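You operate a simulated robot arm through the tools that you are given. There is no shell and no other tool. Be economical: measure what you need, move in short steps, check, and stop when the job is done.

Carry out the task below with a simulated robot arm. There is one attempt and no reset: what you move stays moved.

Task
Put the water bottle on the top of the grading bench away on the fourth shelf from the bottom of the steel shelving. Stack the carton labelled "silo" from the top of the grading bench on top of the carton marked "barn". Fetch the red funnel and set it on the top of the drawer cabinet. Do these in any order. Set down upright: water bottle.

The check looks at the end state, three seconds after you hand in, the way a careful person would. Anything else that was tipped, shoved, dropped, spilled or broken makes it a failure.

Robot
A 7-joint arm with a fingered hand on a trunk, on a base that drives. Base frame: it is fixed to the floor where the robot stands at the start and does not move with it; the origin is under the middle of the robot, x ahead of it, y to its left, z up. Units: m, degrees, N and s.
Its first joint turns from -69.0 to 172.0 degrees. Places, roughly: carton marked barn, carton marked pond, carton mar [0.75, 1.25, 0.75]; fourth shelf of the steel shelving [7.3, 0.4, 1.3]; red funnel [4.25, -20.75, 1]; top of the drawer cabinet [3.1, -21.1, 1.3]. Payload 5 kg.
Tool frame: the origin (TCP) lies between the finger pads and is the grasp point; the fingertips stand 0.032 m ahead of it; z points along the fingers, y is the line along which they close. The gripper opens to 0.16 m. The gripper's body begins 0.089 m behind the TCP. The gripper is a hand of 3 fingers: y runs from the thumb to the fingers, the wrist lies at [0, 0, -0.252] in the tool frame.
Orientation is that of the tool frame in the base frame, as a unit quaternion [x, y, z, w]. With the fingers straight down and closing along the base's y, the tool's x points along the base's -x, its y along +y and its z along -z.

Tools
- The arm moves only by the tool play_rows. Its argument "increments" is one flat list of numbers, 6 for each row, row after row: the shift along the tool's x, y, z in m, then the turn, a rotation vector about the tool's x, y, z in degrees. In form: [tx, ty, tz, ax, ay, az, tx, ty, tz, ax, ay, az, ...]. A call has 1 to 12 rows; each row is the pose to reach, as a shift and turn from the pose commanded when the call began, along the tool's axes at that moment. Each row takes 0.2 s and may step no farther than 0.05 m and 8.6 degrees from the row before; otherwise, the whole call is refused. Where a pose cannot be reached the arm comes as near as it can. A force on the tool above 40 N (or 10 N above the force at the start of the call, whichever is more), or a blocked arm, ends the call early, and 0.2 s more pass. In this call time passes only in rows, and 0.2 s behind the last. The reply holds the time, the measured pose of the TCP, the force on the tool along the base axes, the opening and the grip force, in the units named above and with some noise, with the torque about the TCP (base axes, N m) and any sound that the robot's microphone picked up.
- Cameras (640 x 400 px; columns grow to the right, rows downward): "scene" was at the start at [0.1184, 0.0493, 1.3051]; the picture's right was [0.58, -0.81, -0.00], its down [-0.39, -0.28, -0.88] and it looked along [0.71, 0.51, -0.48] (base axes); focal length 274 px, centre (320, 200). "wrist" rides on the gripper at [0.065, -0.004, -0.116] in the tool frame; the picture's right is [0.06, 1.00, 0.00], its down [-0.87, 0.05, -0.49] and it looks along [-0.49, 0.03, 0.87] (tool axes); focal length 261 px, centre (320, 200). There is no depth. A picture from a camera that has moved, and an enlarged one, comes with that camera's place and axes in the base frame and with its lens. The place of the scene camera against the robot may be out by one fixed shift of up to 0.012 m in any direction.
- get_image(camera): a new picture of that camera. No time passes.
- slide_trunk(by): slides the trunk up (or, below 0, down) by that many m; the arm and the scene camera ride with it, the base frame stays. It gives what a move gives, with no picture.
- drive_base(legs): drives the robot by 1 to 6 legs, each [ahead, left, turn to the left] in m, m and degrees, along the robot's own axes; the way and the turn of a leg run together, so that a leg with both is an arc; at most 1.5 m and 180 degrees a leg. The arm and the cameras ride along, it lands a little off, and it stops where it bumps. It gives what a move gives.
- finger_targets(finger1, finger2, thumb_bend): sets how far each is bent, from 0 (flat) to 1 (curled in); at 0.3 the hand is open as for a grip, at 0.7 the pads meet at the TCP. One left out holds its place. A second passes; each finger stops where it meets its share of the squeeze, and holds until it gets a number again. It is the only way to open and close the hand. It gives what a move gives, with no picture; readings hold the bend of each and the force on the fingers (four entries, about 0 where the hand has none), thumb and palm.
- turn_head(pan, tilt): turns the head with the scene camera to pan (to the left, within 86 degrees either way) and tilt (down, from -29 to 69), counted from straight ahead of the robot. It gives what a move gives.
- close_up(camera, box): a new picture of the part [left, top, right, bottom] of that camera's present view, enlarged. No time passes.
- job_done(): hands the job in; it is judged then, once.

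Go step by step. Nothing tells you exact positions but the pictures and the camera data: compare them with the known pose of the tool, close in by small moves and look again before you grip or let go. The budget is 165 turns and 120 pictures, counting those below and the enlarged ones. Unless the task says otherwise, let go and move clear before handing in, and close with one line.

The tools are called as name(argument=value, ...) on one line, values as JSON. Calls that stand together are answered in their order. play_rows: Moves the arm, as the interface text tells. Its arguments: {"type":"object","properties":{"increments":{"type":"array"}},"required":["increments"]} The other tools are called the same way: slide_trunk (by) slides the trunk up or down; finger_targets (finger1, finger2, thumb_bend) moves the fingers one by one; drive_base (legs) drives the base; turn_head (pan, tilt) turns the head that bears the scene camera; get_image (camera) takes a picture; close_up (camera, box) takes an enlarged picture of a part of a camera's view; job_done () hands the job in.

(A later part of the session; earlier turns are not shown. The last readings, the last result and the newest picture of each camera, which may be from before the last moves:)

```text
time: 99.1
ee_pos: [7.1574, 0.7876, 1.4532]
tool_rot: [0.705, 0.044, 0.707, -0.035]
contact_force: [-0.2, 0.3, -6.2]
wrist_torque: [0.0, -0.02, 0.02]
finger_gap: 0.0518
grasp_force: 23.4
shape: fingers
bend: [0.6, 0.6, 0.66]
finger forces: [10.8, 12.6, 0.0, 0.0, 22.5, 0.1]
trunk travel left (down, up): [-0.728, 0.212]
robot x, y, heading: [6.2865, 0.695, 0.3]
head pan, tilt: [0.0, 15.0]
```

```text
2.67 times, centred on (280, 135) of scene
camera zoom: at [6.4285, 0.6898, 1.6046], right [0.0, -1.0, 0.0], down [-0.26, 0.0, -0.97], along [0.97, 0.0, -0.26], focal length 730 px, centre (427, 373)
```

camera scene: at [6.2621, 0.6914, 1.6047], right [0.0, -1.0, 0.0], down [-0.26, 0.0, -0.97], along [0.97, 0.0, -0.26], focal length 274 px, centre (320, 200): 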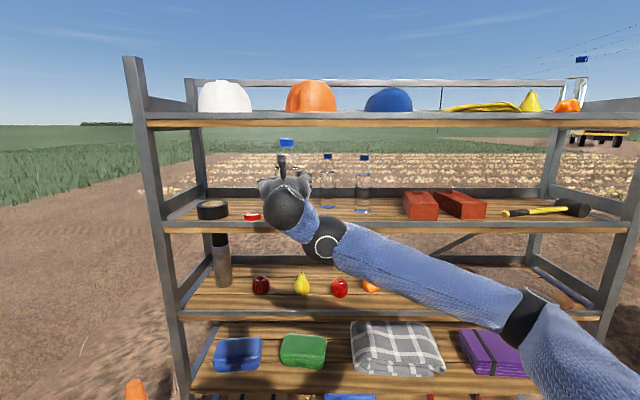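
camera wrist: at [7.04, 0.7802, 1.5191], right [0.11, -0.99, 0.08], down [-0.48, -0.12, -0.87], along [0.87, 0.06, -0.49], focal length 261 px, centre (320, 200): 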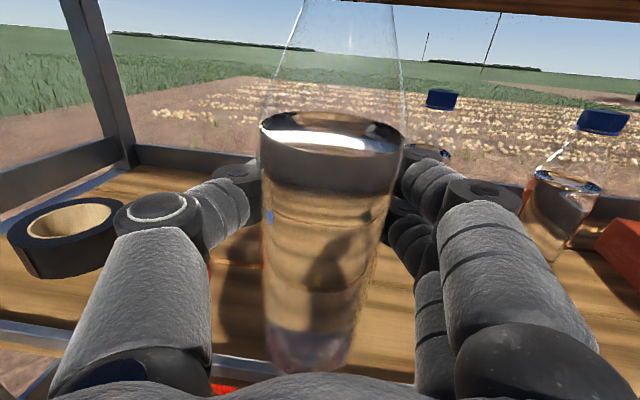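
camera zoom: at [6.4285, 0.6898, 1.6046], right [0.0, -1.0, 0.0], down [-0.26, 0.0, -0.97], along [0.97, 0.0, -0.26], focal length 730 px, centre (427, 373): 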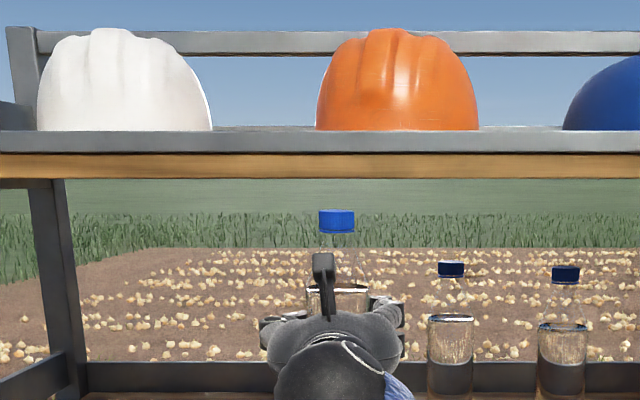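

From the wrist view the front lip is at about x 7.13–7.15, so the bottle must go deeper. I'll move another 0.065 m in and a touch left.

drive_base(legs=[[0.065, 0.009, 0]])

get_image(camera="wrist")

get_image(camera="scene")

```text
time: 100.1
ee_pos: [7.224, 0.7974, 1.4526]
tool_rot: [0.706, 0.045, 0.706, -0.034]
contact_force: [0.6, 0.5, -5.7]
wrist_torque: [-0.01, -0.07, -0.01]
finger_gap: 0.0519
grasp_force: 23.0
shape: fingers
bend: [0.6, 0.6, 0.66]
finger forces: [10.8, 12.6, 0.0, 0.0, 22.6, 0.0]
trunk travel left (down, up): [-0.728, 0.212]
robot x, y, heading: [6.353, 0.7033, -0.1]
head pan, tilt: [0.0, 15.0]
```

```text
87 pictures are left
camera wrist: at [7.1074, 0.7902, 1.518], right [0.11, -0.99, 0.08], down [-0.48, -0.12, -0.87], along [0.87, 0.06, -0.49], focal length 261 px, centre (320, 200)
```

wrist: 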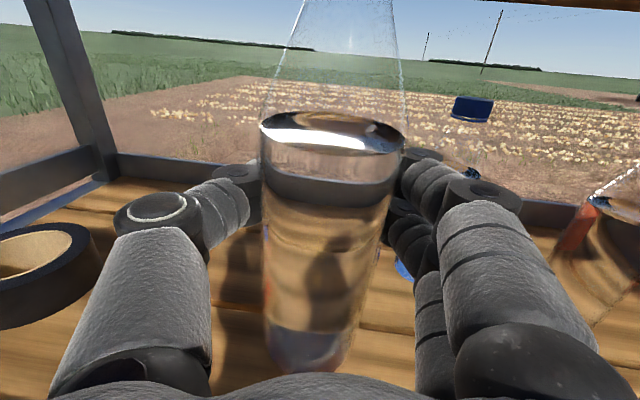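

```text
86 pictures are left
camera scene: at [6.4958, 0.6994, 1.6045], right [0.0, -1.0, 0.0], down [-0.26, 0.0, -0.97], along [0.97, 0.0, -0.26], focal length 274 px, centre (320, 200)
```

scene: 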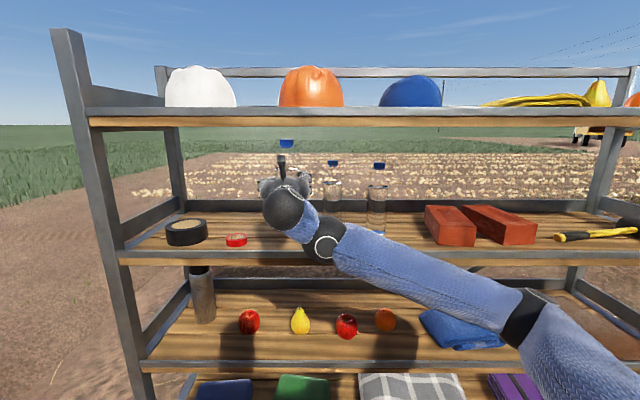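

The bottle is now well over the shelf, clear of its neighbours. I'll lower slowly until contact.

play_rows(increments=[-0.006, 0, 0, 0, 0, 0, -0.012, 0, 0, 0, 0, 0, -0.017, 0, 0, 0, 0, 0, -0.021, 0, 0, 0, 0, 0, -0.025, 0, 0, 0, 0, 0, -0.028, 0, 0, 0, 0, 0, -0.031, 0, 0, 0, 0, 0, -0.034, 0, 0, 0, 0, 0, -0.037, 0, 0, 0, 0, 0, -0.04, 0, 0, 0, 0, 0])

get_image(camera="wrist")

```text
time: 102.3
ee_pos: [7.2218, 0.7965, 1.4142]
tool_rot: [0.705, 0.044, 0.707, -0.034]
contact_force: [-0.3, -0.4, -5.9]
wrist_torque: [0.01, 0.0, -0.01]
finger_gap: 0.0519
grasp_force: 23.3
shape: fingers
bend: [0.6, 0.6, 0.66]
finger forces: [10.8, 12.5, 0.0, 0.0, 22.4, 0.0]
trunk travel left (down, up): [-0.728, 0.212]
robot x, y, heading: [6.3527, 0.7023, 0.2]
head pan, tilt: [0.0, 15.0]
```

```text
85 pictures are left
camera wrist: at [7.1039, 0.7888, 1.4796], right [0.11, -0.99, 0.08], down [-0.48, -0.12, -0.87], along [0.87, 0.06, -0.49], focal length 261 px, centre (320, 200)
```

wrist: 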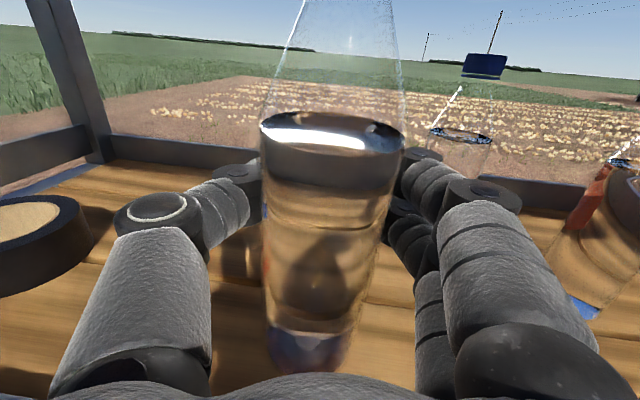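

No contact yet; I'll continue down in small steps.

play_rows(increments=[-0.003, 0, 0, 0, 0, 0, -0.006, 0, 0, 0, 0, 0, -0.009, 0, 0, 0, 0, 0, -0.012, 0, 0, 0, 0, 0, -0.015, 0, 0, 0, 0, 0, -0.018, 0, 0, 0, 0, 0, -0.021, 0, 0, 0, 0, 0, -0.024, 0, 0, 0, 0, 0, -0.027, 0, 0, 0, 0, 0, -0.03, 0, 0, 0, 0, 0])

get_image(camera="wrist")

```text
time: 104.5
ee_pos: [7.2205, 0.7967, 1.3845]
tool_rot: [0.705, 0.044, 0.707, -0.035]
contact_force: [0.1, 0.5, -5.5]
wrist_torque: [0.03, 0.03, -0.01]
finger_gap: 0.0519
grasp_force: 23.4
shape: fingers
bend: [0.6, 0.6, 0.66]
finger forces: [10.8, 12.5, 0.0, 0.0, 22.4, 0.0]
trunk travel left (down, up): [-0.728, 0.212]
robot x, y, heading: [6.3555, 0.7009, 0.5]
head pan, tilt: [0.0, 15.0]
```

```text
84 pictures are left
camera wrist: at [7.1036, 0.789, 1.4495], right [0.11, -0.99, 0.08], down [-0.48, -0.12, -0.87], along [0.87, 0.06, -0.49], focal length 261 px, centre (320, 200)
```

wrist: 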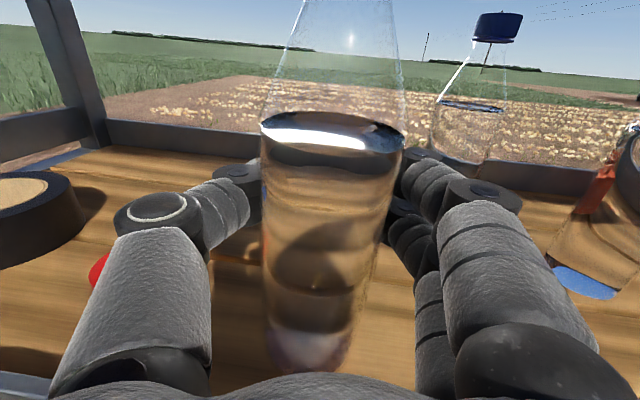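

Still hanging free, and everything nearby is clear. I'll go on down.

play_rows(increments=[-0.003, 0, 0, 0, 0, 0, -0.006, 0, 0, 0, 0, 0, -0.009, 0, 0, 0, 0, 0, -0.012, 0, 0, 0, 0, 0, -0.015, 0, 0, 0, 0, 0, -0.018, 0, 0, 0, 0, 0, -0.021, 0, 0, 0, 0, 0, -0.024, 0, 0, 0, 0, 0, -0.027, 0, 0, 0, 0, 0, -0.03, 0, 0, 0, 0, 0])

get_image(camera="wrist")

get_image(camera="scene")

```text
time: 105.7
ee_pos: [7.2212, 0.7969, 1.3771]
tool_rot: [0.701, 0.043, 0.711, -0.037]
contact_force: [5.5, 4.6, 17.1]
wrist_torque: [0.05, -0.1, 0.06]
finger_gap: 0.0521
grasp_force: 24.2
shape: fingers
bend: [0.6, 0.6, 0.65]
finger forces: [12.4, 11.3, 0.0, 0.0, 24.9, 0.0]
trunk travel left (down, up): [-0.728, 0.212]
robot x, y, heading: [6.3503, 0.7008, 0.1]
head pan, tilt: [0.0, 15.0]
stopped in row 6: the force on the tool passed its limit (the readings are from after the stop); the commanded pose is now the measured one
```

```text
83 pictures are left
camera wrist: at [7.1034, 0.7884, 1.4409], right [0.11, -0.99, 0.07], down [-0.47, -0.12, -0.88], along [0.88, 0.07, -0.48], focal length 261 px, centre (320, 200)
```

wrist: 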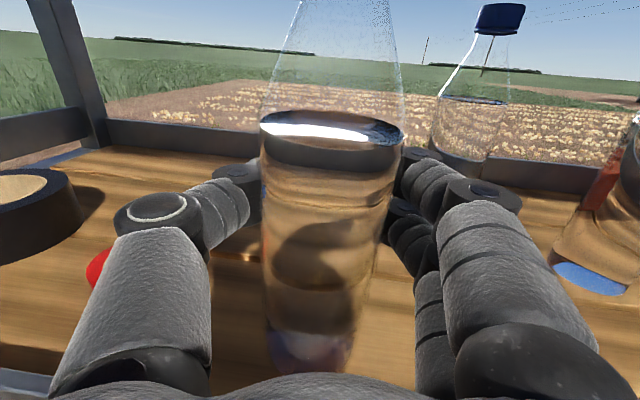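

```text
82 pictures are left
camera scene: at [6.492, 0.6992, 1.6048], right [0.0, -1.0, 0.0], down [-0.26, 0.0, -0.97], along [0.97, 0.0, -0.26], focal length 274 px, centre (320, 200)
```

scene: 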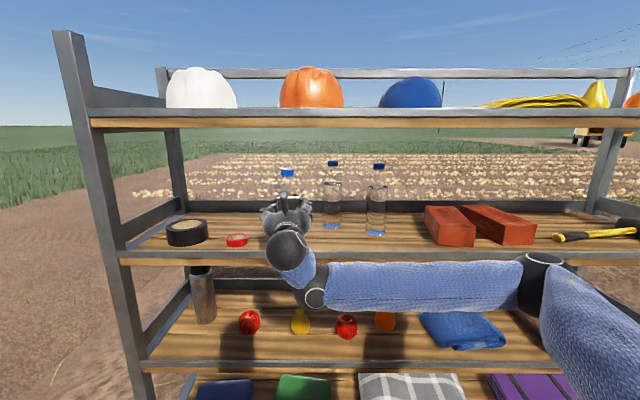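

Contact: the bottle stands on the shelf (surface about z 1.26). I'll relieve the pressure by a couple of mm, then open the hand gradually.

play_rows(increments=[0.002, 0, 0, 0, 0, 0, 0.003, 0, 0, 0, 0, 0])

```text
time: 106.3
ee_pos: [7.2205, 0.7973, 1.3771]
tool_rot: [0.703, 0.043, 0.709, -0.036]
contact_force: [2.8, 1.8, 6.2]
wrist_torque: [0.04, -0.02, 0.02]
finger_gap: 0.052
grasp_force: 23.6
shape: fingers
bend: [0.6, 0.6, 0.66]
finger forces: [11.5, 11.7, 0.0, 0.0, 23.6, 0.0]
trunk travel left (down, up): [-0.728, 0.212]
robot x, y, heading: [6.3536, 0.7053, 0.4]
head pan, tilt: [0.0, 15.0]
```

play_rows(increments=[0.0015, 0, 0, 0, 0, 0])

finger_targets(finger1=0.57, finger2=0.57, thumb_bend=0.58)

finger_targets(finger1=0.5, finger2=0.5, thumb_bend=0.5)

get_image(camera="wrist")

```text
time: 106.7
ee_pos: [7.2225, 0.7964, 1.3776]
tool_rot: [0.703, 0.044, 0.709, -0.036]
contact_force: [0.0, -0.2, -3.2]
wrist_torque: [0.07, 0.07, -0.04]
finger_gap: 0.0519
grasp_force: 23.2
shape: fingers
bend: [0.6, 0.6, 0.66]
finger forces: [11.3, 11.5, 0.1, 0.0, 23.0, 0.0]
trunk travel left (down, up): [-0.728, 0.212]
robot x, y, heading: [6.3533, 0.7023, 0.4]
head pan, tilt: [0.0, 15.0]
```

```text
time: 107.7
ee_pos: [7.2214, 0.7957, 1.3798]
tool_rot: [0.702, 0.043, 0.71, -0.036]
contact_force: [0.4, -1.2, -0.1]
wrist_torque: [0.05, 0.02, -0.02]
finger_gap: 0.0618
grasp_force: 0.2
shape: fingers
bend: [0.56, 0.56, 0.57]
finger forces: [0.0, 0.1, 0.0, 0.1, 0.1, 0.0]
trunk travel left (down, up): [-0.728, 0.212]
robot x, y, heading: [6.3532, 0.6988, 0.3]
head pan, tilt: [0.0, 15.0]
```

```text
time: 108.7
ee_pos: [7.2213, 0.7955, 1.3797]
tool_rot: [0.702, 0.044, 0.71, -0.036]
contact_force: [-0.5, 0.4, -0.6]
wrist_torque: [0.03, -0.02, -0.01]
finger_gap: 0.0865
grasp_force: 0.0
shape: fingers
bend: [0.5, 0.5, 0.5]
finger forces: [0.0, 0.0, 0.0, 0.1, 0.0, 0.0]
trunk travel left (down, up): [-0.728, 0.212]
robot x, y, heading: [6.3533, 0.704, 0.2]
head pan, tilt: [0.0, 15.0]
```

```text
81 pictures are left
camera wrist: at [7.1036, 0.7882, 1.4438], right [0.11, -0.99, 0.07], down [-0.47, -0.12, -0.87], along [0.87, 0.06, -0.48], focal length 261 px, centre (320, 200)
```

wrist: 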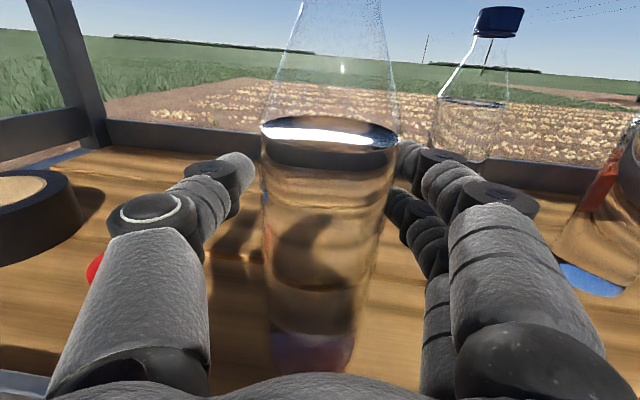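

The bottle stands upright and free. I'll open a bit more and back straight out.

finger_targets(finger1=0.45, finger2=0.45, thumb_bend=0.45)

drive_base(legs=[[-0.12, 0.004, 0]])

get_image(camera="wrist")

```text
time: 109.7
ee_pos: [7.2216, 0.7954, 1.3793]
tool_rot: [0.702, 0.043, 0.71, -0.036]
contact_force: [-0.2, -0.2, 0.4]
wrist_torque: [0.0, -0.03, 0.0]
finger_gap: 0.1066
grasp_force: 0.1
shape: fingers
bend: [0.45, 0.45, 0.45]
finger forces: [0.1, 0.0, 0.0, 0.1, 0.0, 0.0]
trunk travel left (down, up): [-0.728, 0.212]
robot x, y, heading: [6.3529, 0.7002, 0.4]
head pan, tilt: [0.0, 15.0]
```

```text
time: 111.0
ee_pos: [7.0975, 0.8011, 1.38]
tool_rot: [0.702, 0.044, 0.71, -0.037]
contact_force: [0.0, 0.1, 0.0]
wrist_torque: [0.02, 0.03, 0.0]
finger_gap: 0.1072
grasp_force: 0.1
shape: fingers
bend: [0.45, 0.45, 0.45]
finger forces: [0.0, 0.1, 0.0, 0.0, 0.1, 0.1]
trunk travel left (down, up): [-0.728, 0.212]
robot x, y, heading: [6.2336, 0.7074, 0.3]
head pan, tilt: [0.0, 15.0]
```

```text
80 pictures are left
camera wrist: at [6.9801, 0.7921, 1.4448], right [0.11, -0.99, 0.07], down [-0.47, -0.12, -0.87], along [0.87, 0.06, -0.48], focal length 261 px, centre (320, 200)
```

wrist: 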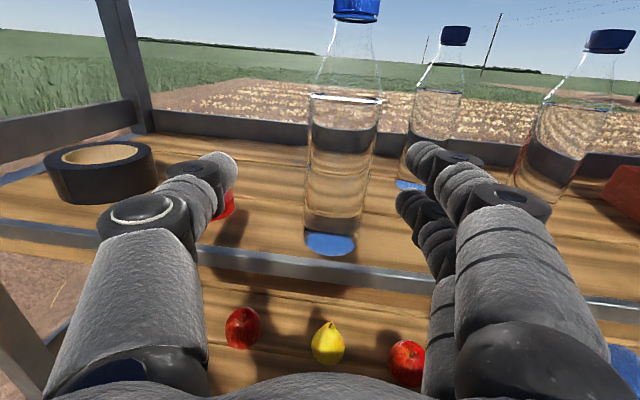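

The bottle stands well on the fourth shelf. Now I'll back out, turn round and drive to the back side of the bench, where the silo and barn cartons are nearest.

drive_base(legs=[[-0.7, 0, 0], [0, 0, 179.5], [1.4, -0.15, 0], [1.2, -0.15, 0]])

turn_head(pan=0, tilt=20)

get_image(camera="scene")

```text
time: 134.6
ee_pos: [2.0451, 0.9086, 1.3791]
tool_rot: [0.046, -0.702, 0.039, 0.709]
contact_force: [0.0, 0.6, -0.2]
wrist_torque: [-0.02, 0.0, -0.04]
finger_gap: 0.1071
grasp_force: 0.0
shape: fingers
bend: [0.45, 0.45, 0.45]
finger forces: [0.1, 0.0, 0.1, 0.0, 0.1, 0.0]
trunk travel left (down, up): [-0.728, 0.212]
robot x, y, heading: [2.9121, 1.0063, -179.4]
head pan, tilt: [0.0, 15.0]
```

```text
time: 135.2
ee_pos: [2.0449, 0.9073, 1.3802]
tool_rot: [0.046, -0.702, 0.038, 0.71]
contact_force: [0.0, 0.5, 0.1]
wrist_torque: [-0.01, -0.01, -0.05]
finger_gap: 0.1072
grasp_force: 0.0
shape: fingers
bend: [0.45, 0.45, 0.45]
finger forces: [0.0, 0.1, 0.1, 0.1, 0.0, 0.0]
trunk travel left (down, up): [-0.728, 0.212]
robot x, y, heading: [2.9101, 1.0062, -179.5]
head pan, tilt: [0.0, 20.0]
```

```text
79 pictures are left
camera scene: at [2.7629, 1.0021, 1.5968], right [-0.01, 1.0, 0.0], down [0.34, 0.0, -0.94], along [-0.94, -0.01, -0.34], focal length 274 px, centre (320, 200)
```

scene: 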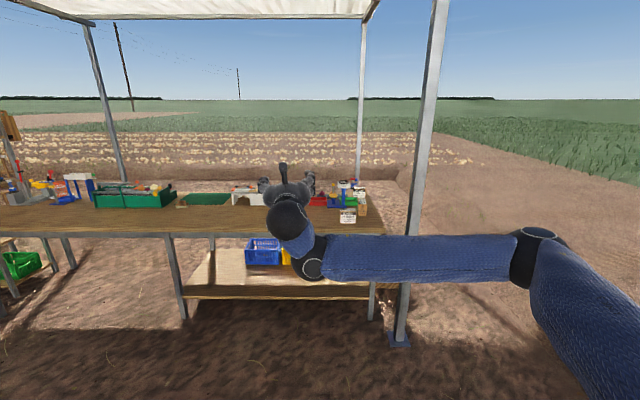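

The post foot is at about (1.27, 1.55) and the bench runs left from there. I'll turn the hand to point down while retracting it, still well away from the bench.

play_rows(increments=[0, 0, -0.02, 0, -8.18, 0, 0, 0, -0.04, 0, -16.36, 0, 0, 0, -0.06, 0, -24.55, 0, 0, 0, -0.08, 0, -32.73, 0, 0, 0, -0.1, 0, -40.9, 0, 0, 0, -0.12, 0, -49.1, 0, 0, 0, -0.14, 0, -57.3, 0, 0, 0, -0.16, 0, -65.45, 0, 0, 0, -0.18, 0, -73.6, 0, 0, 0, -0.2, 0, -81.8, 0, 0, 0, -0.22, 0, -90, 0])

get_image(camera="scene")

```text
time: 137.6
ee_pos: [1.9256, 0.8103, 1.1002]
tool_rot: [-0.061, 0.996, -0.013, -0.061]
contact_force: [-0.1, 1.5, -0.7]
wrist_torque: [-0.18, -0.11, 0.01]
finger_gap: 0.1076
grasp_force: 0.2
shape: fingers
bend: [0.45, 0.45, 0.45]
finger forces: [0.0, 0.1, 0.0, 0.0, 0.1, 0.0]
out of reach, approached as far as the arm can: row 4, 5, 6, 7, 8, 9, 10, 11
trunk travel left (down, up): [-0.728, 0.212]
robot x, y, heading: [2.9114, 1.0115, -179.4]
head pan, tilt: [0.0, 20.0]
```

```text
78 pictures are left
camera scene: at [2.7579, 1.0066, 1.5962], right [-0.01, 1.0, 0.0], down [0.35, 0.0, -0.94], along [-0.94, -0.01, -0.35], focal length 274 px, centre (320, 200)
```

scene: 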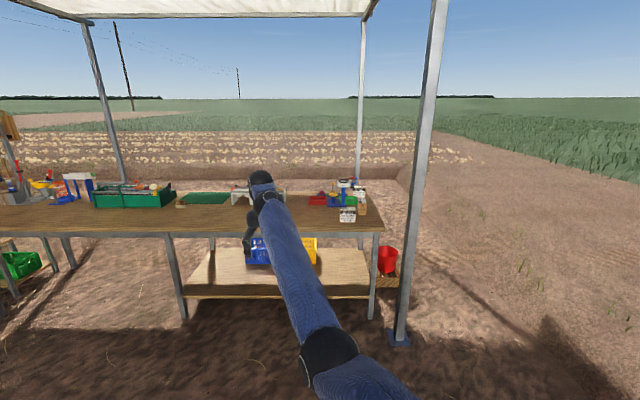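

The wrist is in an awkward flip for pointing down. I'll undo the 180° roll about the tool axis, out here in the open.

play_rows(increments=[0, 0, 0, 0, 0, -8.5, 0, 0, 0, 0, 0, -17, 0, 0, 0, 0, 0, -25.5, 0, 0, 0, 0, 0, -34, 0, 0, 0, 0, 0, -42.5, 0, 0, 0, 0, 0, -51, 0, 0, 0, 0, 0, -59.5, 0, 0, 0, 0, 0, -68, 0, 0, 0, 0, 0, -76.5, 0, 0, 0, 0, 0, -85, 0, 0, 0, 0, 0, -90])

play_rows(increments=[0, 0, 0, 0, 0, -8.5, 0, 0, 0, 0, 0, -17, 0, 0, 0, 0, 0, -25.5, 0, 0, 0, 0, 0, -34, 0, 0, 0, 0, 0, -42.5, 0, 0, 0, 0, 0, -51, 0, 0, 0, 0, 0, -59.5, 0, 0, 0, 0, 0, -68, 0, 0, 0, 0, 0, -76.5, 0, 0, 0, 0, 0, -85, 0, 0, 0, 0, 0, -90])

get_image(camera="scene")

```text
time: 140.0
ee_pos: [1.9246, 0.8096, 1.0886]
tool_rot: [0.748, -0.66, -0.037, 0.053]
contact_force: [-0.2, -0.9, -0.1]
wrist_torque: [-0.01, -0.02, -0.02]
finger_gap: 0.1075
grasp_force: 0.0
shape: fingers
bend: [0.45, 0.45, 0.45]
finger forces: [0.0, 0.0, 0.1, 0.0, 0.0, 0.0]
trunk travel left (down, up): [-0.728, 0.212]
robot x, y, heading: [2.912, 1.0112, -179.3]
head pan, tilt: [0.0, 20.0]
```

```text
time: 142.4
ee_pos: [1.9234, 0.8096, 1.0889]
tool_rot: [0.996, 0.062, -0.064, 0.012]
contact_force: [-0.7, -0.9, -0.1]
wrist_torque: [0.03, 0.02, -0.03]
finger_gap: 0.1074
grasp_force: 0.0
shape: fingers
bend: [0.45, 0.45, 0.45]
finger forces: [0.0, 0.0, 0.0, 0.1, 0.0, 0.0]
trunk travel left (down, up): [-0.728, 0.212]
robot x, y, heading: [2.9154, 1.0051, -179.4]
head pan, tilt: [0.0, 20.0]
```

```text
77 pictures are left
camera scene: at [2.7628, 1.0019, 1.5968], right [-0.01, 1.0, 0.0], down [0.34, 0.0, -0.94], along [-0.94, -0.01, -0.34], focal length 274 px, centre (320, 200)
```

scene: 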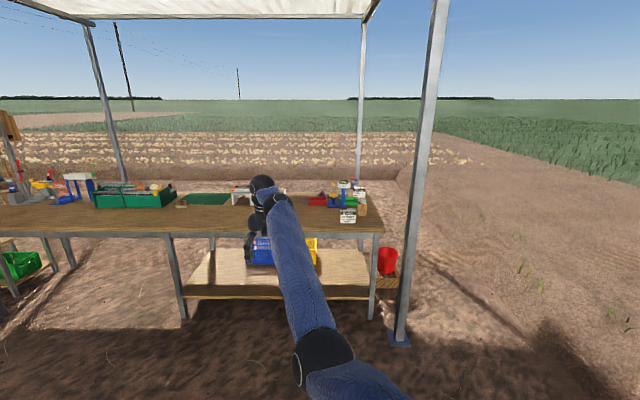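

The hand is back in its natural roll. I'll pull it in toward the robot and level the last few degrees of tilt.

play_rows(increments=[0.04, -0.013, -0.01, 0.1, 0.7, 0, 0.08, -0.026, -0.02, 0.2, 1.4, 0, 0.12, -0.039, -0.03, 0.3, 2.1, 0, 0.16, -0.052, -0.04, 0.4, 2.8, 0, 0.2, -0.065, -0.05, 0.5, 3.5, 0, 0.24, -0.078, -0.06, 0.6, 4.2, 0, 0.28, -0.091, -0.07, 0.7, 4.9, 0, 0.32, -0.104, -0.08, 0.8, 5.6, 0, 0.36, -0.117, -0.09, 0.9, 6.3, 0, 0.4, -0.13, -0.1, 0.9, 7, 0, 0.44, -0.144, -0.11, 0.9, 7.4, 0])

drive_base(legs=[[0.9, 0.05, 0]])

get_image(camera="scene")

```text
time: 145.0
ee_pos: [2.001, 0.8231, 0.9435]
tool_rot: [0.999, 0.051, -0.014, -0.007]
contact_force: [0.7, 0.5, 0.7]
wrist_torque: [0.0, 0.02, -0.01]
finger_gap: 0.1078
grasp_force: 0.0
shape: fingers
bend: [0.45, 0.45, 0.45]
finger forces: [0.0, 0.0, 0.1, 0.1, 0.0, 0.1]
out of reach, approached as far as the arm can: row 1, 2, 3, 4, 5, 6, 7, 8, 9, 10, 11
trunk travel left (down, up): [-0.728, 0.212]
robot x, y, heading: [2.9169, 1.0081, -179.3]
head pan, tilt: [0.0, 20.0]
stopped in row 11: the arm was blocked; the commanded pose is now the measured one
```

```text
time: 149.8
ee_pos: [1.1007, 0.7676, 0.9426]
tool_rot: [0.999, 0.05, -0.014, -0.007]
contact_force: [-0.2, -0.1, 0.6]
wrist_torque: [0.04, 0.01, 0.03]
finger_gap: 0.1079
grasp_force: 0.0
shape: fingers
bend: [0.45, 0.45, 0.45]
finger forces: [0.1, 0.0, 0.0, 0.0, 0.1, 0.1]
trunk travel left (down, up): [-0.728, 0.212]
robot x, y, heading: [2.0132, 0.9458, -179.5]
head pan, tilt: [0.0, 20.0]
```

```text
76 pictures are left
camera scene: at [1.8615, 0.9442, 1.5967], right [-0.01, 1.0, 0.0], down [0.34, 0.0, -0.94], along [-0.94, -0.01, -0.34], focal length 274 px, centre (320, 200)
```

scene: 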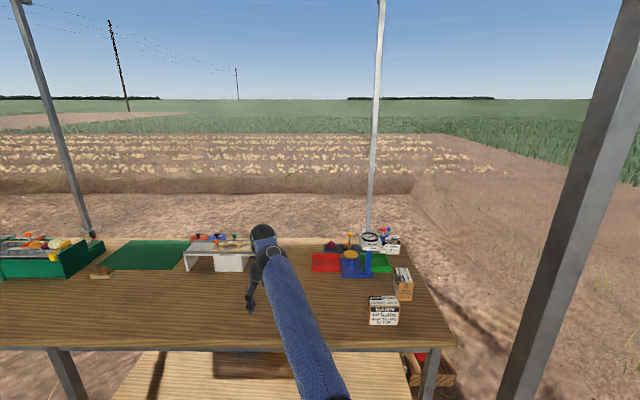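

The arm is stretched and low over the bench; I'll back off before sorting out its posture.

drive_base(legs=[[-0.6, 0, 0]])

play_rows(increments=[0.03, 0, 0, 0, 0, 0, 0.06, 0, 0, 0, 0, 0, 0.09, 0, 0, 0, 0, 0, 0.12, 0, 0, 0, 0, 0, 0.15, 0, 0, 0, 0, 0])

get_image(camera="scene")

```text
time: 153.2
ee_pos: [1.7076, 0.7723, 0.9429]
tool_rot: [0.999, 0.049, -0.013, -0.007]
contact_force: [0.2, 1.3, 0.2]
wrist_torque: [0.01, 0.01, 0.0]
finger_gap: 0.108
grasp_force: 0.0
shape: fingers
bend: [0.45, 0.45, 0.45]
finger forces: [0.1, 0.1, 0.0, 0.1, 0.0, 0.0]
trunk travel left (down, up): [-0.728, 0.212]
robot x, y, heading: [2.6171, 0.9553, -179.5]
head pan, tilt: [0.0, 20.0]
```

```text
time: 154.6
ee_pos: [1.7694, 0.7814, 0.8795]
tool_rot: [0.999, 0.032, -0.029, -0.025]
contact_force: [0.1, 0.2, 0.2]
wrist_torque: [0.0, 0.01, -0.02]
finger_gap: 0.1077
grasp_force: 0.0
shape: fingers
bend: [0.45, 0.45, 0.45]
finger forces: [0.1, 0.0, 0.0, 0.1, 0.0, 0.1]
out of reach, approached as far as the arm can: row 1, 2, 3, 4, 5
trunk travel left (down, up): [-0.728, 0.212]
robot x, y, heading: [2.618, 0.9518, -179.6]
head pan, tilt: [0.0, 20.0]
stopped in row 5: the arm was blocked; the commanded pose is now the measured one
```

```text
75 pictures are left
camera scene: at [2.4689, 0.9488, 1.5967], right [-0.01, 1.0, 0.0], down [0.34, 0.0, -0.94], along [-0.94, -0.01, -0.34], focal length 274 px, centre (320, 200)
```

scene: 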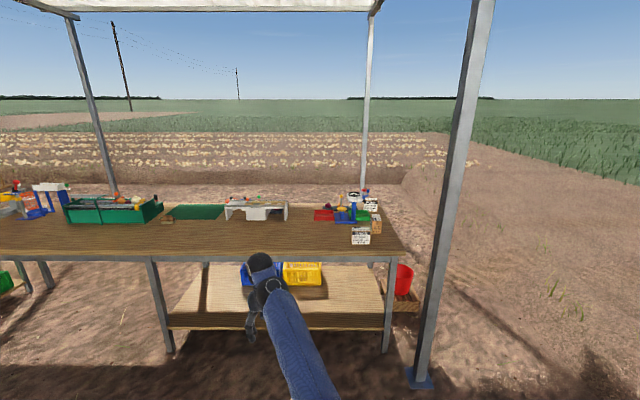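

The elbow seems stuck near straight. I'll look at the arm itself to see its posture.

turn_head(pan=0, tilt=60)

get_image(camera="scene")

```text
time: 155.7
ee_pos: [1.7698, 0.7814, 0.8804]
tool_rot: [0.999, 0.032, -0.029, -0.026]
contact_force: [0.4, 0.3, 0.4]
wrist_torque: [0.0, 0.0, -0.01]
finger_gap: 0.1078
grasp_force: 0.0
shape: fingers
bend: [0.45, 0.45, 0.45]
finger forces: [0.0, 0.1, 0.0, 0.1, 0.0, 0.0]
trunk travel left (down, up): [-0.728, 0.212]
robot x, y, heading: [2.6237, 0.9528, -179.4]
head pan, tilt: [0.0, 60.0]
```

```text
74 pictures are left
camera scene: at [2.4961, 0.9495, 1.5387], right [-0.01, 1.0, 0.0], down [0.87, 0.01, -0.5], along [-0.5, 0.0, -0.87], focal length 274 px, centre (320, 200)
```

scene: 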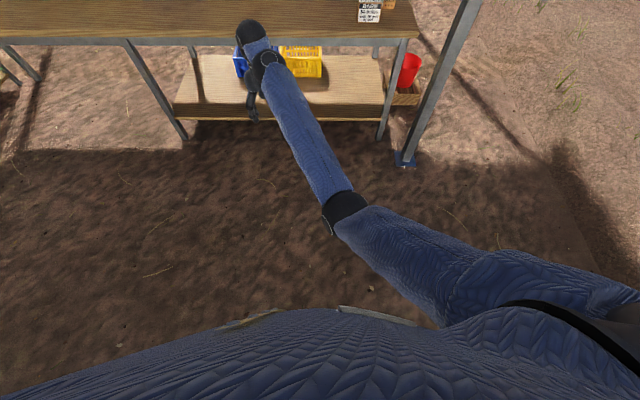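

This is the right arm with a low elbow; it still points the tool down, and I can position it using base and trunk. I'll look closely at the cartons now.

turn_head(pan=0, tilt=25)

close_up(camera="scene", box=[290, 150, 410, 225])

```text
time: 156.7
ee_pos: [1.7697, 0.7813, 0.8796]
tool_rot: [0.999, 0.033, -0.029, -0.025]
contact_force: [-0.4, 0.7, -0.2]
wrist_torque: [-0.01, -0.01, 0.0]
finger_gap: 0.1078
grasp_force: 0.0
shape: fingers
bend: [0.45, 0.45, 0.45]
finger forces: [0.0, 0.0, 0.0, 0.0, 0.0, 0.0]
trunk travel left (down, up): [-0.728, 0.212]
robot x, y, heading: [2.6168, 0.9534, -179.4]
head pan, tilt: [0.0, 25.0]
```

```text
5.33 times, centred on (350, 188) of scene
camera zoom: at [2.4706, 0.9492, 1.5886], right [-0.01, 1.0, 0.0], down [0.42, 0.0, -0.91], along [-0.91, -0.01, -0.42], focal length 1459 px, centre (160, 267)
```

zoom: 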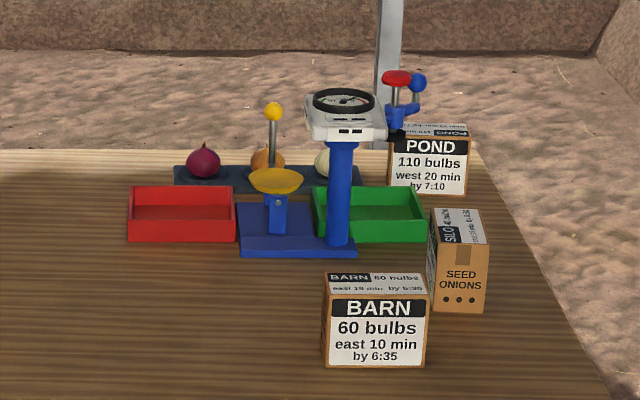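

The barn carton is centred at about (0.996, 1.173), 0.06×0.11, top at z≈0.888. The silo is at about (0.836, 1.297), long side along x, about 0.057 wide. I'll raise the trunk, level the tool, and turn it 40° to compensate for an oblique stance that keeps the arm clear of the post.

slide_trunk(by=0.2)

play_rows(increments=[0, 0, 0, -1.5, 1.6, 0, 0, 0, 0, -3.1, 3.2, 0])

play_rows(increments=[0, 0, 0, 0, 0, -8, 0, 0, 0, 0, 0, -16, 0, 0, 0, 0, 0, -24, 0, 0, 0, 0, 0, -32, 0, 0, 0, 0, 0, -40])

```text
time: 158.9
ee_pos: [1.7691, 0.7828, 1.0794]
tool_rot: [0.999, 0.033, -0.029, -0.025]
contact_force: [0.7, 0.6, 0.4]
wrist_torque: [0.0, 0.0, -0.03]
finger_gap: 0.1079
grasp_force: 0.0
shape: fingers
bend: [0.45, 0.45, 0.45]
finger forces: [0.0, 0.1, 0.0, 0.0, 0.0, 0.0]
trunk travel left (down, up): [-0.928, 0.012]
robot x, y, heading: [2.6199, 0.9529, -179.3]
head pan, tilt: [0.0, 25.0]
```

```text
time: 159.7
ee_pos: [1.7546, 0.8089, 1.0608]
tool_rot: [1.0, 0.022, 0.0, -0.016]
contact_force: [-0.2, 0.5, 0.2]
wrist_torque: [0.01, 0.0, 0.01]
finger_gap: 0.1079
grasp_force: 0.1
shape: fingers
bend: [0.45, 0.45, 0.45]
finger forces: [0.0, 0.0, 0.0, 0.0, 0.1, 0.0]
out of reach, approached as far as the arm can: row 1, 2
trunk travel left (down, up): [-0.928, 0.012]
robot x, y, heading: [2.6187, 0.9519, -179.5]
head pan, tilt: [0.0, 25.0]
stopped in row 2: the arm was blocked; the commanded pose is now the measured one
```

```text
time: 161.1
ee_pos: [1.7469, 0.837, 1.0509]
tool_rot: [0.935, 0.355, 0.009, -0.028]
contact_force: [0.0, 0.1, 0.3]
wrist_torque: [0.0, 0.02, 0.0]
finger_gap: 0.1077
grasp_force: 0.1
shape: fingers
bend: [0.45, 0.45, 0.45]
finger forces: [0.1, 0.0, 0.0, 0.0, 0.0, 0.0]
trunk travel left (down, up): [-0.928, 0.012]
robot x, y, heading: [2.6179, 0.9577, -179.6]
head pan, tilt: [0.0, 25.0]
stopped in row 5: the arm was blocked; the commanded pose is now the measured one
```

The arm is contorted and hitting limits. I'll retrace to the earlier good horizontal posture: roll back, then pitch the hand up.

play_rows(increments=[0, 0, 0, 0, 0, 8.5, 0, 0, 0, 0, 0, 17, 0, 0, 0, 0, 0, 25.5, 0, 0, 0, 0, 0, 34, 0, 0, 0, 0, 0, 42.5, 0, 0, 0, 0, 0, 51, 0, 0, 0, 0, 0, 59.5, 0, 0, 0, 0, 0, 68, 0, 0, 0, 0, 0, 76.5, 0, 0, 0, 0, 0, 85, 0, 0, 0, 0, 0, 93.5, 0, 0, 0, 0, 0, 102])

play_rows(increments=[0, 0, 0, 0, 0, 8.5, 0, 0, 0, 0, 0, 17, 0, 0, 0, 0, 0, 25.5, 0, 0, 0, 0, 0, 34, 0, 0, 0, 0, 0, 42.5, 0, 0, 0, 0, 0, 51, 0, 0, 0, 0, 0, 59.5, 0, 0, 0, 0, 0, 68, 0, 0, 0, 0, 0, 76.5, 0, 0, 0, 0, 0, 85, 0, 0, 0, 0, 0, 93.5, 0, 0, 0, 0, 0, 102])

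play_rows(increments=[0, 0, -0.04, 0, 8, 0, 0, 0, -0.08, 0, 16, 0, 0, 0, -0.12, 0, 24, 0, 0, 0, -0.16, 0, 32, 0, 0, 0, -0.2, 0, 40, 0, 0, 0, -0.24, 0, 48, 0, 0, 0, -0.28, 0, 56, 0, 0, 0, -0.32, 0, 64, 0, 0, 0, -0.36, 0, 72, 0, 0, 0, -0.4, 0, 80, 0, 0, 0, -0.44, 0, 88, 0])

get_image(camera="scene")

```text
time: 163.7
ee_pos: [1.7482, 0.8347, 1.0506]
tool_rot: [0.863, -0.504, -0.014, -0.024]
contact_force: [0.4, 0.3, 0.1]
wrist_torque: [-0.02, -0.03, 0.01]
finger_gap: 0.1078
grasp_force: 0.1
shape: fingers
bend: [0.45, 0.45, 0.45]
finger forces: [0.0, 0.0, 0.0, 0.0, 0.1, 0.0]
trunk travel left (down, up): [-0.928, 0.012]
robot x, y, heading: [2.6214, 0.9541, -179.7]
head pan, tilt: [0.0, 25.0]
```

```text
time: 166.3
ee_pos: [1.7494, 0.8337, 1.0504]
tool_rot: [-0.152, 0.988, 0.027, 0.004]
contact_force: [-0.7, 0.4, 0.2]
wrist_torque: [0.0, 0.03, 0.01]
finger_gap: 0.108
grasp_force: 0.1
shape: fingers
bend: [0.45, 0.45, 0.45]
finger forces: [0.0, 0.0, 0.0, 0.0, 0.1, 0.1]
trunk travel left (down, up): [-0.928, 0.012]
robot x, y, heading: [2.6179, 0.9554, -179.7]
head pan, tilt: [0.0, 25.0]
```

```text
time: 168.7
ee_pos: [1.7484, 0.8061, 1.4928]
tool_rot: [-0.13, 0.713, -0.086, -0.684]
contact_force: [0.8, -0.3, 0.2]
wrist_torque: [0.01, -0.01, -0.02]
finger_gap: 0.1077
grasp_force: 0.1
shape: fingers
bend: [0.45, 0.45, 0.45]
finger forces: [0.0, 0.0, 0.0, 0.0, 0.0, 0.0]
trunk travel left (down, up): [-0.928, 0.012]
robot x, y, heading: [2.6207, 0.9548, -179.6]
head pan, tilt: [0.0, 25.0]
```

```text
72 pictures are left
camera scene: at [2.4719, 0.9477, 1.7889], right [-0.01, 1.0, 0.0], down [0.42, 0.0, -0.91], along [-0.91, -0.01, -0.42], focal length 274 px, centre (320, 200)
```

scene: 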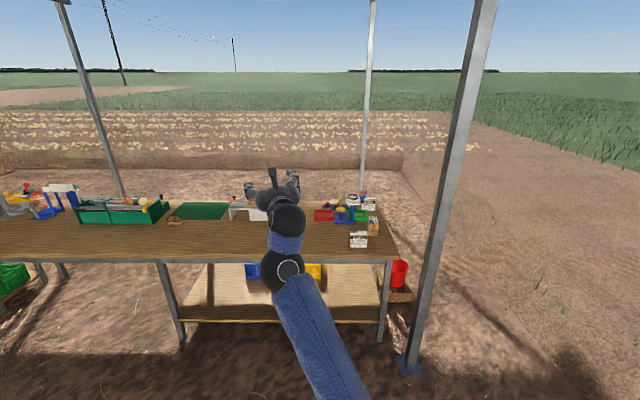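

Good horizontal posture restored. Now I'll roll −180° here, as the reverse of the first roll.

play_rows(increments=[0, 0, 0, 0, 0, -8.5, 0, 0, 0, 0, 0, -17, 0, 0, 0, 0, 0, -25.5, 0, 0, 0, 0, 0, -34, 0, 0, 0, 0, 0, -42.5, 0, 0, 0, 0, 0, -51, 0, 0, 0, 0, 0, -59.5, 0, 0, 0, 0, 0, -68, 0, 0, 0, 0, 0, -76.5, 0, 0, 0, 0, 0, -85, 0, 0, 0, 0, 0, -90])

play_rows(increments=[0, 0, 0, 0, 0, -8.5, 0, 0, 0, 0, 0, -17, 0, 0, 0, 0, 0, -25.5, 0, 0, 0, 0, 0, -34, 0, 0, 0, 0, 0, -42.5, 0, 0, 0, 0, 0, -51, 0, 0, 0, 0, 0, -59.5, 0, 0, 0, 0, 0, -68, 0, 0, 0, 0, 0, -76.5, 0, 0, 0, 0, 0, -85, 0, 0, 0, 0, 0, -90])

get_image(camera="scene")

```text
time: 171.1
ee_pos: [1.7468, 0.8096, 1.491]
tool_rot: [0.596, -0.412, -0.422, 0.544]
contact_force: [-0.8, -0.3, 0.1]
wrist_torque: [0.01, 0.0, -0.04]
finger_gap: 0.1073
grasp_force: 0.0
shape: fingers
bend: [0.45, 0.45, 0.45]
finger forces: [0.1, 0.0, 0.1, 0.1, 0.0, 0.1]
trunk travel left (down, up): [-0.928, 0.012]
robot x, y, heading: [2.6202, 0.951, -179.5]
head pan, tilt: [0.0, 25.0]
```

```text
time: 173.5
ee_pos: [1.7492, 0.8093, 1.4887]
tool_rot: [0.714, 0.131, -0.683, 0.086]
contact_force: [-0.2, -0.1, -0.2]
wrist_torque: [0.0, 0.0, -0.03]
finger_gap: 0.1078
grasp_force: 0.0
shape: fingers
bend: [0.45, 0.45, 0.45]
finger forces: [0.0, 0.0, 0.0, 0.0, 0.1, 0.0]
trunk travel left (down, up): [-0.928, 0.012]
robot x, y, heading: [2.6212, 0.9551, -179.7]
head pan, tilt: [0.0, 25.0]
```

```text
71 pictures are left
camera scene: at [2.4705, 0.9497, 1.7887], right [-0.01, 1.0, 0.0], down [0.42, 0.0, -0.91], along [-0.91, -0.01, -0.42], focal length 274 px, centre (320, 200)
```

scene: 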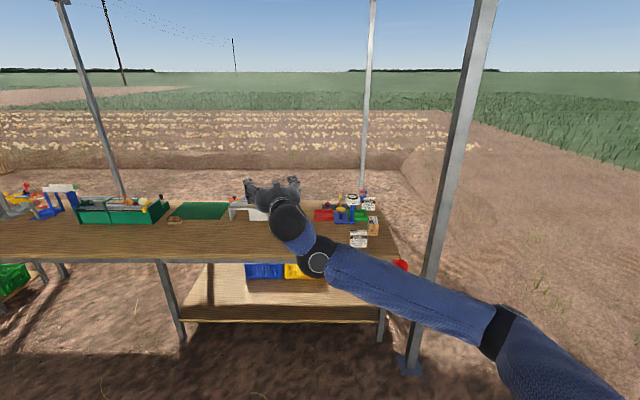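

The elbow still hangs low because the trunk is high. I'll lower the trunk and raise the hand with the arm instead, so the elbow comes up, then pitch down.

slide_trunk(by=-0.4)

play_rows(increments=[-0.04, 0, 0, 0, 0, 0, -0.08, 0, 0, 0, 0, 0, -0.12, 0, 0, 0, 0, 0, -0.16, 0, 0, 0, 0, 0, -0.2, 0, 0, 0, 0, 0, -0.24, 0, 0, 0, 0, 0, -0.28, 0, 0, 0, 0, 0, -0.32, 0, 0, 0, 0, 0, -0.36, 0, 0, 0, 0, 0, -0.4, 0, 0, 0, 0, 0])

get_image(camera="scene")

```text
time: 177.3
ee_pos: [1.7474, 0.808, 1.0894]
tool_rot: [0.713, 0.129, -0.683, 0.087]
contact_force: [0.3, 0.1, 0.7]
wrist_torque: [-0.01, -0.01, 0.01]
finger_gap: 0.1076
grasp_force: 0.1
shape: fingers
bend: [0.45, 0.45, 0.45]
finger forces: [0.1, 0.1, 0.0, 0.1, 0.0, 0.0]
trunk travel left (down, up): [-0.528, 0.412]
robot x, y, heading: [2.6225, 0.9553, -179.8]
head pan, tilt: [0.0, 25.0]
```

```text
time: 179.5
ee_pos: [1.7364, 0.7827, 1.4909]
tool_rot: [0.713, 0.132, -0.683, 0.087]
contact_force: [0.5, 0.2, 1.0]
wrist_torque: [-0.02, 0.01, 0.0]
finger_gap: 0.1077
grasp_force: 0.0
shape: fingers
bend: [0.45, 0.45, 0.45]
finger forces: [0.0, 0.0, 0.1, 0.0, 0.1, 0.0]
trunk travel left (down, up): [-0.528, 0.412]
robot x, y, heading: [2.6197, 0.9517, -179.6]
head pan, tilt: [0.0, 25.0]
```

```text
70 pictures are left
camera scene: at [2.4713, 0.9491, 1.3887], right [-0.01, 1.0, 0.0], down [0.42, 0.0, -0.91], along [-0.91, -0.01, -0.42], focal length 274 px, centre (320, 200)
```

scene: 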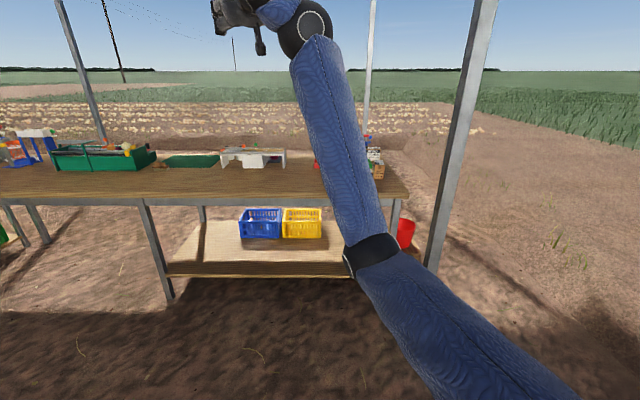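

All reachable. Now I'll pitch the hand down about the wrist, keeping the wrist in place.

play_rows(increments=[0.036, 0, -0.003, 0, 8.2, 0, 0.071, 0, -0.01, 0, 16.4, 0, 0.1045, 0, -0.023, 0, 24.5, 0, 0.136, 0, -0.04, 0, 32.7, 0, 0.165, 0, -0.0615, 0, 40.9, 0, 0.1905, 0, -0.087, 0, 49.1, 0, 0.212, 0, -0.116, 0, 57.3, 0, 0.229, 0, -0.1475, 0, 65.5, 0, 0.2417, 0, -0.181, 0, 73.6, 0, 0.2494, 0, -0.216, 0, 81.8, 0, 0.252, 0, -0.252, 0, 90, 0])

get_image(camera="scene")

```text
time: 182.1
ee_pos: [1.5785, 0.8036, 1.144]
tool_rot: [0.986, 0.165, 0.01, 0.006]
contact_force: [0.2, -1.7, 0.8]
wrist_torque: [0.18, 0.03, 0.02]
finger_gap: 0.1078
grasp_force: 0.1
shape: fingers
bend: [0.45, 0.45, 0.45]
finger forces: [0.0, 0.0, 0.0, 0.1, 0.1, 0.0]
out of reach, approached as far as the arm can: row 4, 5, 6, 7, 8, 9, 10, 11
trunk travel left (down, up): [-0.528, 0.412]
robot x, y, heading: [2.6188, 0.9508, -179.5]
head pan, tilt: [0.0, 25.0]
stopped in row 11: the arm was blocked; the commanded pose is now the measured one
```

```text
69 pictures are left
camera scene: at [2.4723, 0.9447, 1.3888], right [-0.01, 1.0, 0.0], down [0.42, 0.01, -0.91], along [-0.91, -0.01, -0.42], focal length 274 px, centre (320, 200)
```

scene: 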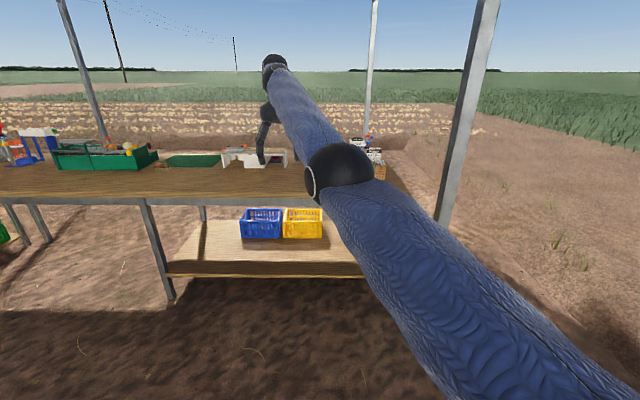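

Now vertical, with the arm reaching out nearly straight at a higher level. I'll try retracting from here.

play_rows(increments=[0.035, 0.012, -0.01, 0, 0, 0, 0.07, 0.024, -0.02, 0, 0, 0, 0.105, 0.036, -0.03, 0, 0, 0, 0.14, 0.048, -0.04, 0, 0, 0, 0.175, 0.06, -0.05, 0, 0, 0, 0.21, 0.072, -0.06, 0, 0, 0, 0.245, 0.084, -0.07, 0, 0, 0, 0.28, 0.096, -0.08, 0, 0, 0])

get_image(camera="scene")

```text
time: 183.9
ee_pos: [1.6206, 0.7964, 1.2329]
tool_rot: [0.986, 0.164, 0.011, 0.006]
contact_force: [0.0, 0.0, -0.8]
wrist_torque: [0.02, -0.02, 0.02]
finger_gap: 0.1078
grasp_force: 0.1
shape: fingers
bend: [0.45, 0.45, 0.45]
finger forces: [0.0, 0.0, 0.0, 0.0, 0.0, 0.0]
out of reach, approached as far as the arm can: row 1, 2, 3, 4, 5, 6, 7, 8
trunk travel left (down, up): [-0.528, 0.412]
robot x, y, heading: [2.6211, 0.9575, -179.5]
head pan, tilt: [0.0, 25.0]
```

```text
68 pictures are left
camera scene: at [2.47, 0.9488, 1.3886], right [-0.01, 1.0, 0.0], down [0.42, 0.0, -0.91], along [-0.91, -0.01, -0.42], focal length 274 px, centre (320, 200)
```

scene: 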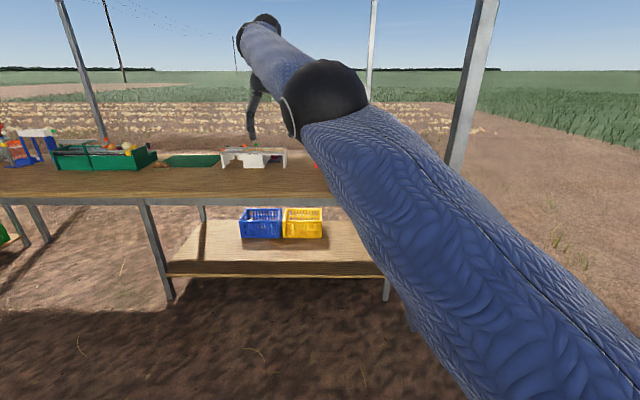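

The elbow is rising. I'll command further up and in.

play_rows(increments=[0, 0, -0.04, 0, 0, 0, 0, 0, -0.08, 0, 0, 0, 0, 0, -0.12, 0, 0, 0, 0, 0, -0.16, 0, 0, 0, 0, 0, -0.2, 0, 0, 0, 0, 0, -0.24, 0, 0, 0, 0, 0, -0.28, 0, 0, 0, 0.04, 0, -0.3, 0, 0, 0, 0.08, 0, -0.3, 0, 0, 0, 0.1, 0, -0.3, 0, 0, 0])

get_image(camera="scene")

```text
time: 186.1
ee_pos: [1.6578, 0.8361, 1.464]
tool_rot: [0.983, 0.164, -0.082, 0.009]
contact_force: [0.4, 0.4, -0.4]
wrist_torque: [0.02, -0.03, 0.02]
finger_gap: 0.108
grasp_force: 0.0
shape: fingers
bend: [0.45, 0.45, 0.45]
finger forces: [0.0, 0.0, 0.1, 0.0, 0.0, 0.0]
out of reach, approached as far as the arm can: row 2, 3, 4, 5, 6, 7, 8, 9, 10
trunk travel left (down, up): [-0.528, 0.412]
robot x, y, heading: [2.6156, 0.9551, -179.4]
head pan, tilt: [0.0, 25.0]
```

```text
67 pictures are left
camera scene: at [2.4699, 0.9483, 1.3887], right [-0.01, 1.0, 0.0], down [0.42, 0.0, -0.91], along [-0.91, -0.01, -0.42], focal length 274 px, centre (320, 200)
```

scene: 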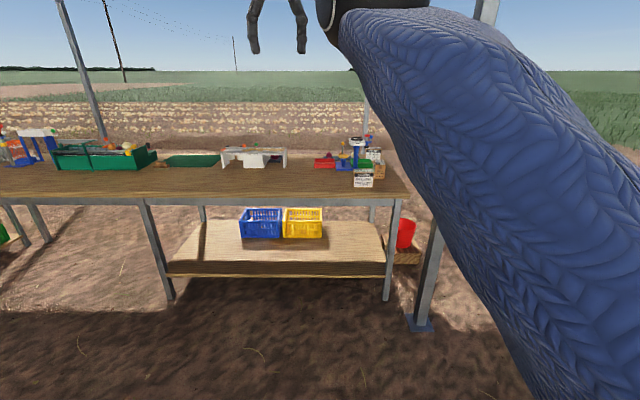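

The upper arm now points up. I'll keep pulling in toward the robot.

play_rows(increments=[0.03, 0, 0, 0, 0, 0, 0.06, 0, 0, 0, 0, 0, 0.09, 0, 0.01, 0, 0, 0, 0.12, 0, 0.02, 0, 0, 0, 0.15, 0, 0.03, 0, 0, 0, 0.15, 0, 0.06, 0, 0, 0, 0.15, 0, 0.09, 0, 0, 0, 0.15, 0, 0.12, 0, 0, 0, 0.15, 0, 0.15, 0, 0, 0, 0.15, 0, 0.18, 0, 0, 0])

get_image(camera="scene")

```text
time: 188.3
ee_pos: [1.6221, 0.8168, 1.3201]
tool_rot: [0.983, 0.163, -0.08, 0.008]
contact_force: [-0.6, -0.1, -0.9]
wrist_torque: [0.0, -0.04, 0.0]
finger_gap: 0.1078
grasp_force: 0.1
shape: fingers
bend: [0.45, 0.45, 0.45]
finger forces: [0.1, 0.0, 0.1, 0.1, 0.1, 0.0]
out of reach, approached as far as the arm can: row 1, 2, 3, 4, 5, 6, 7, 8, 9, 10
trunk travel left (down, up): [-0.528, 0.412]
robot x, y, heading: [2.6192, 0.9535, -179.5]
head pan, tilt: [0.0, 25.0]
```

```text
66 pictures are left
camera scene: at [2.4695, 0.949, 1.3886], right [-0.01, 1.0, 0.0], down [0.42, 0.0, -0.91], along [-0.91, -0.01, -0.42], focal length 274 px, centre (320, 200)
```

scene: 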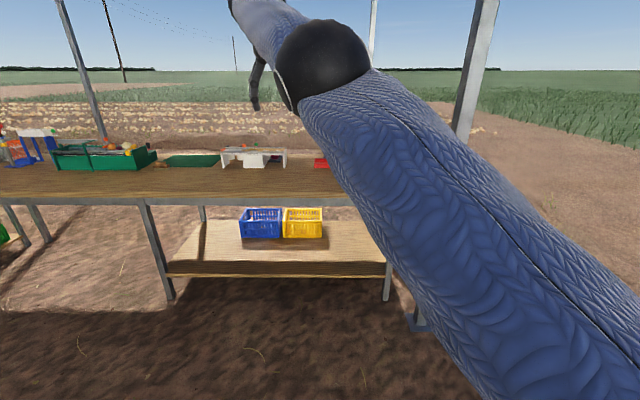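

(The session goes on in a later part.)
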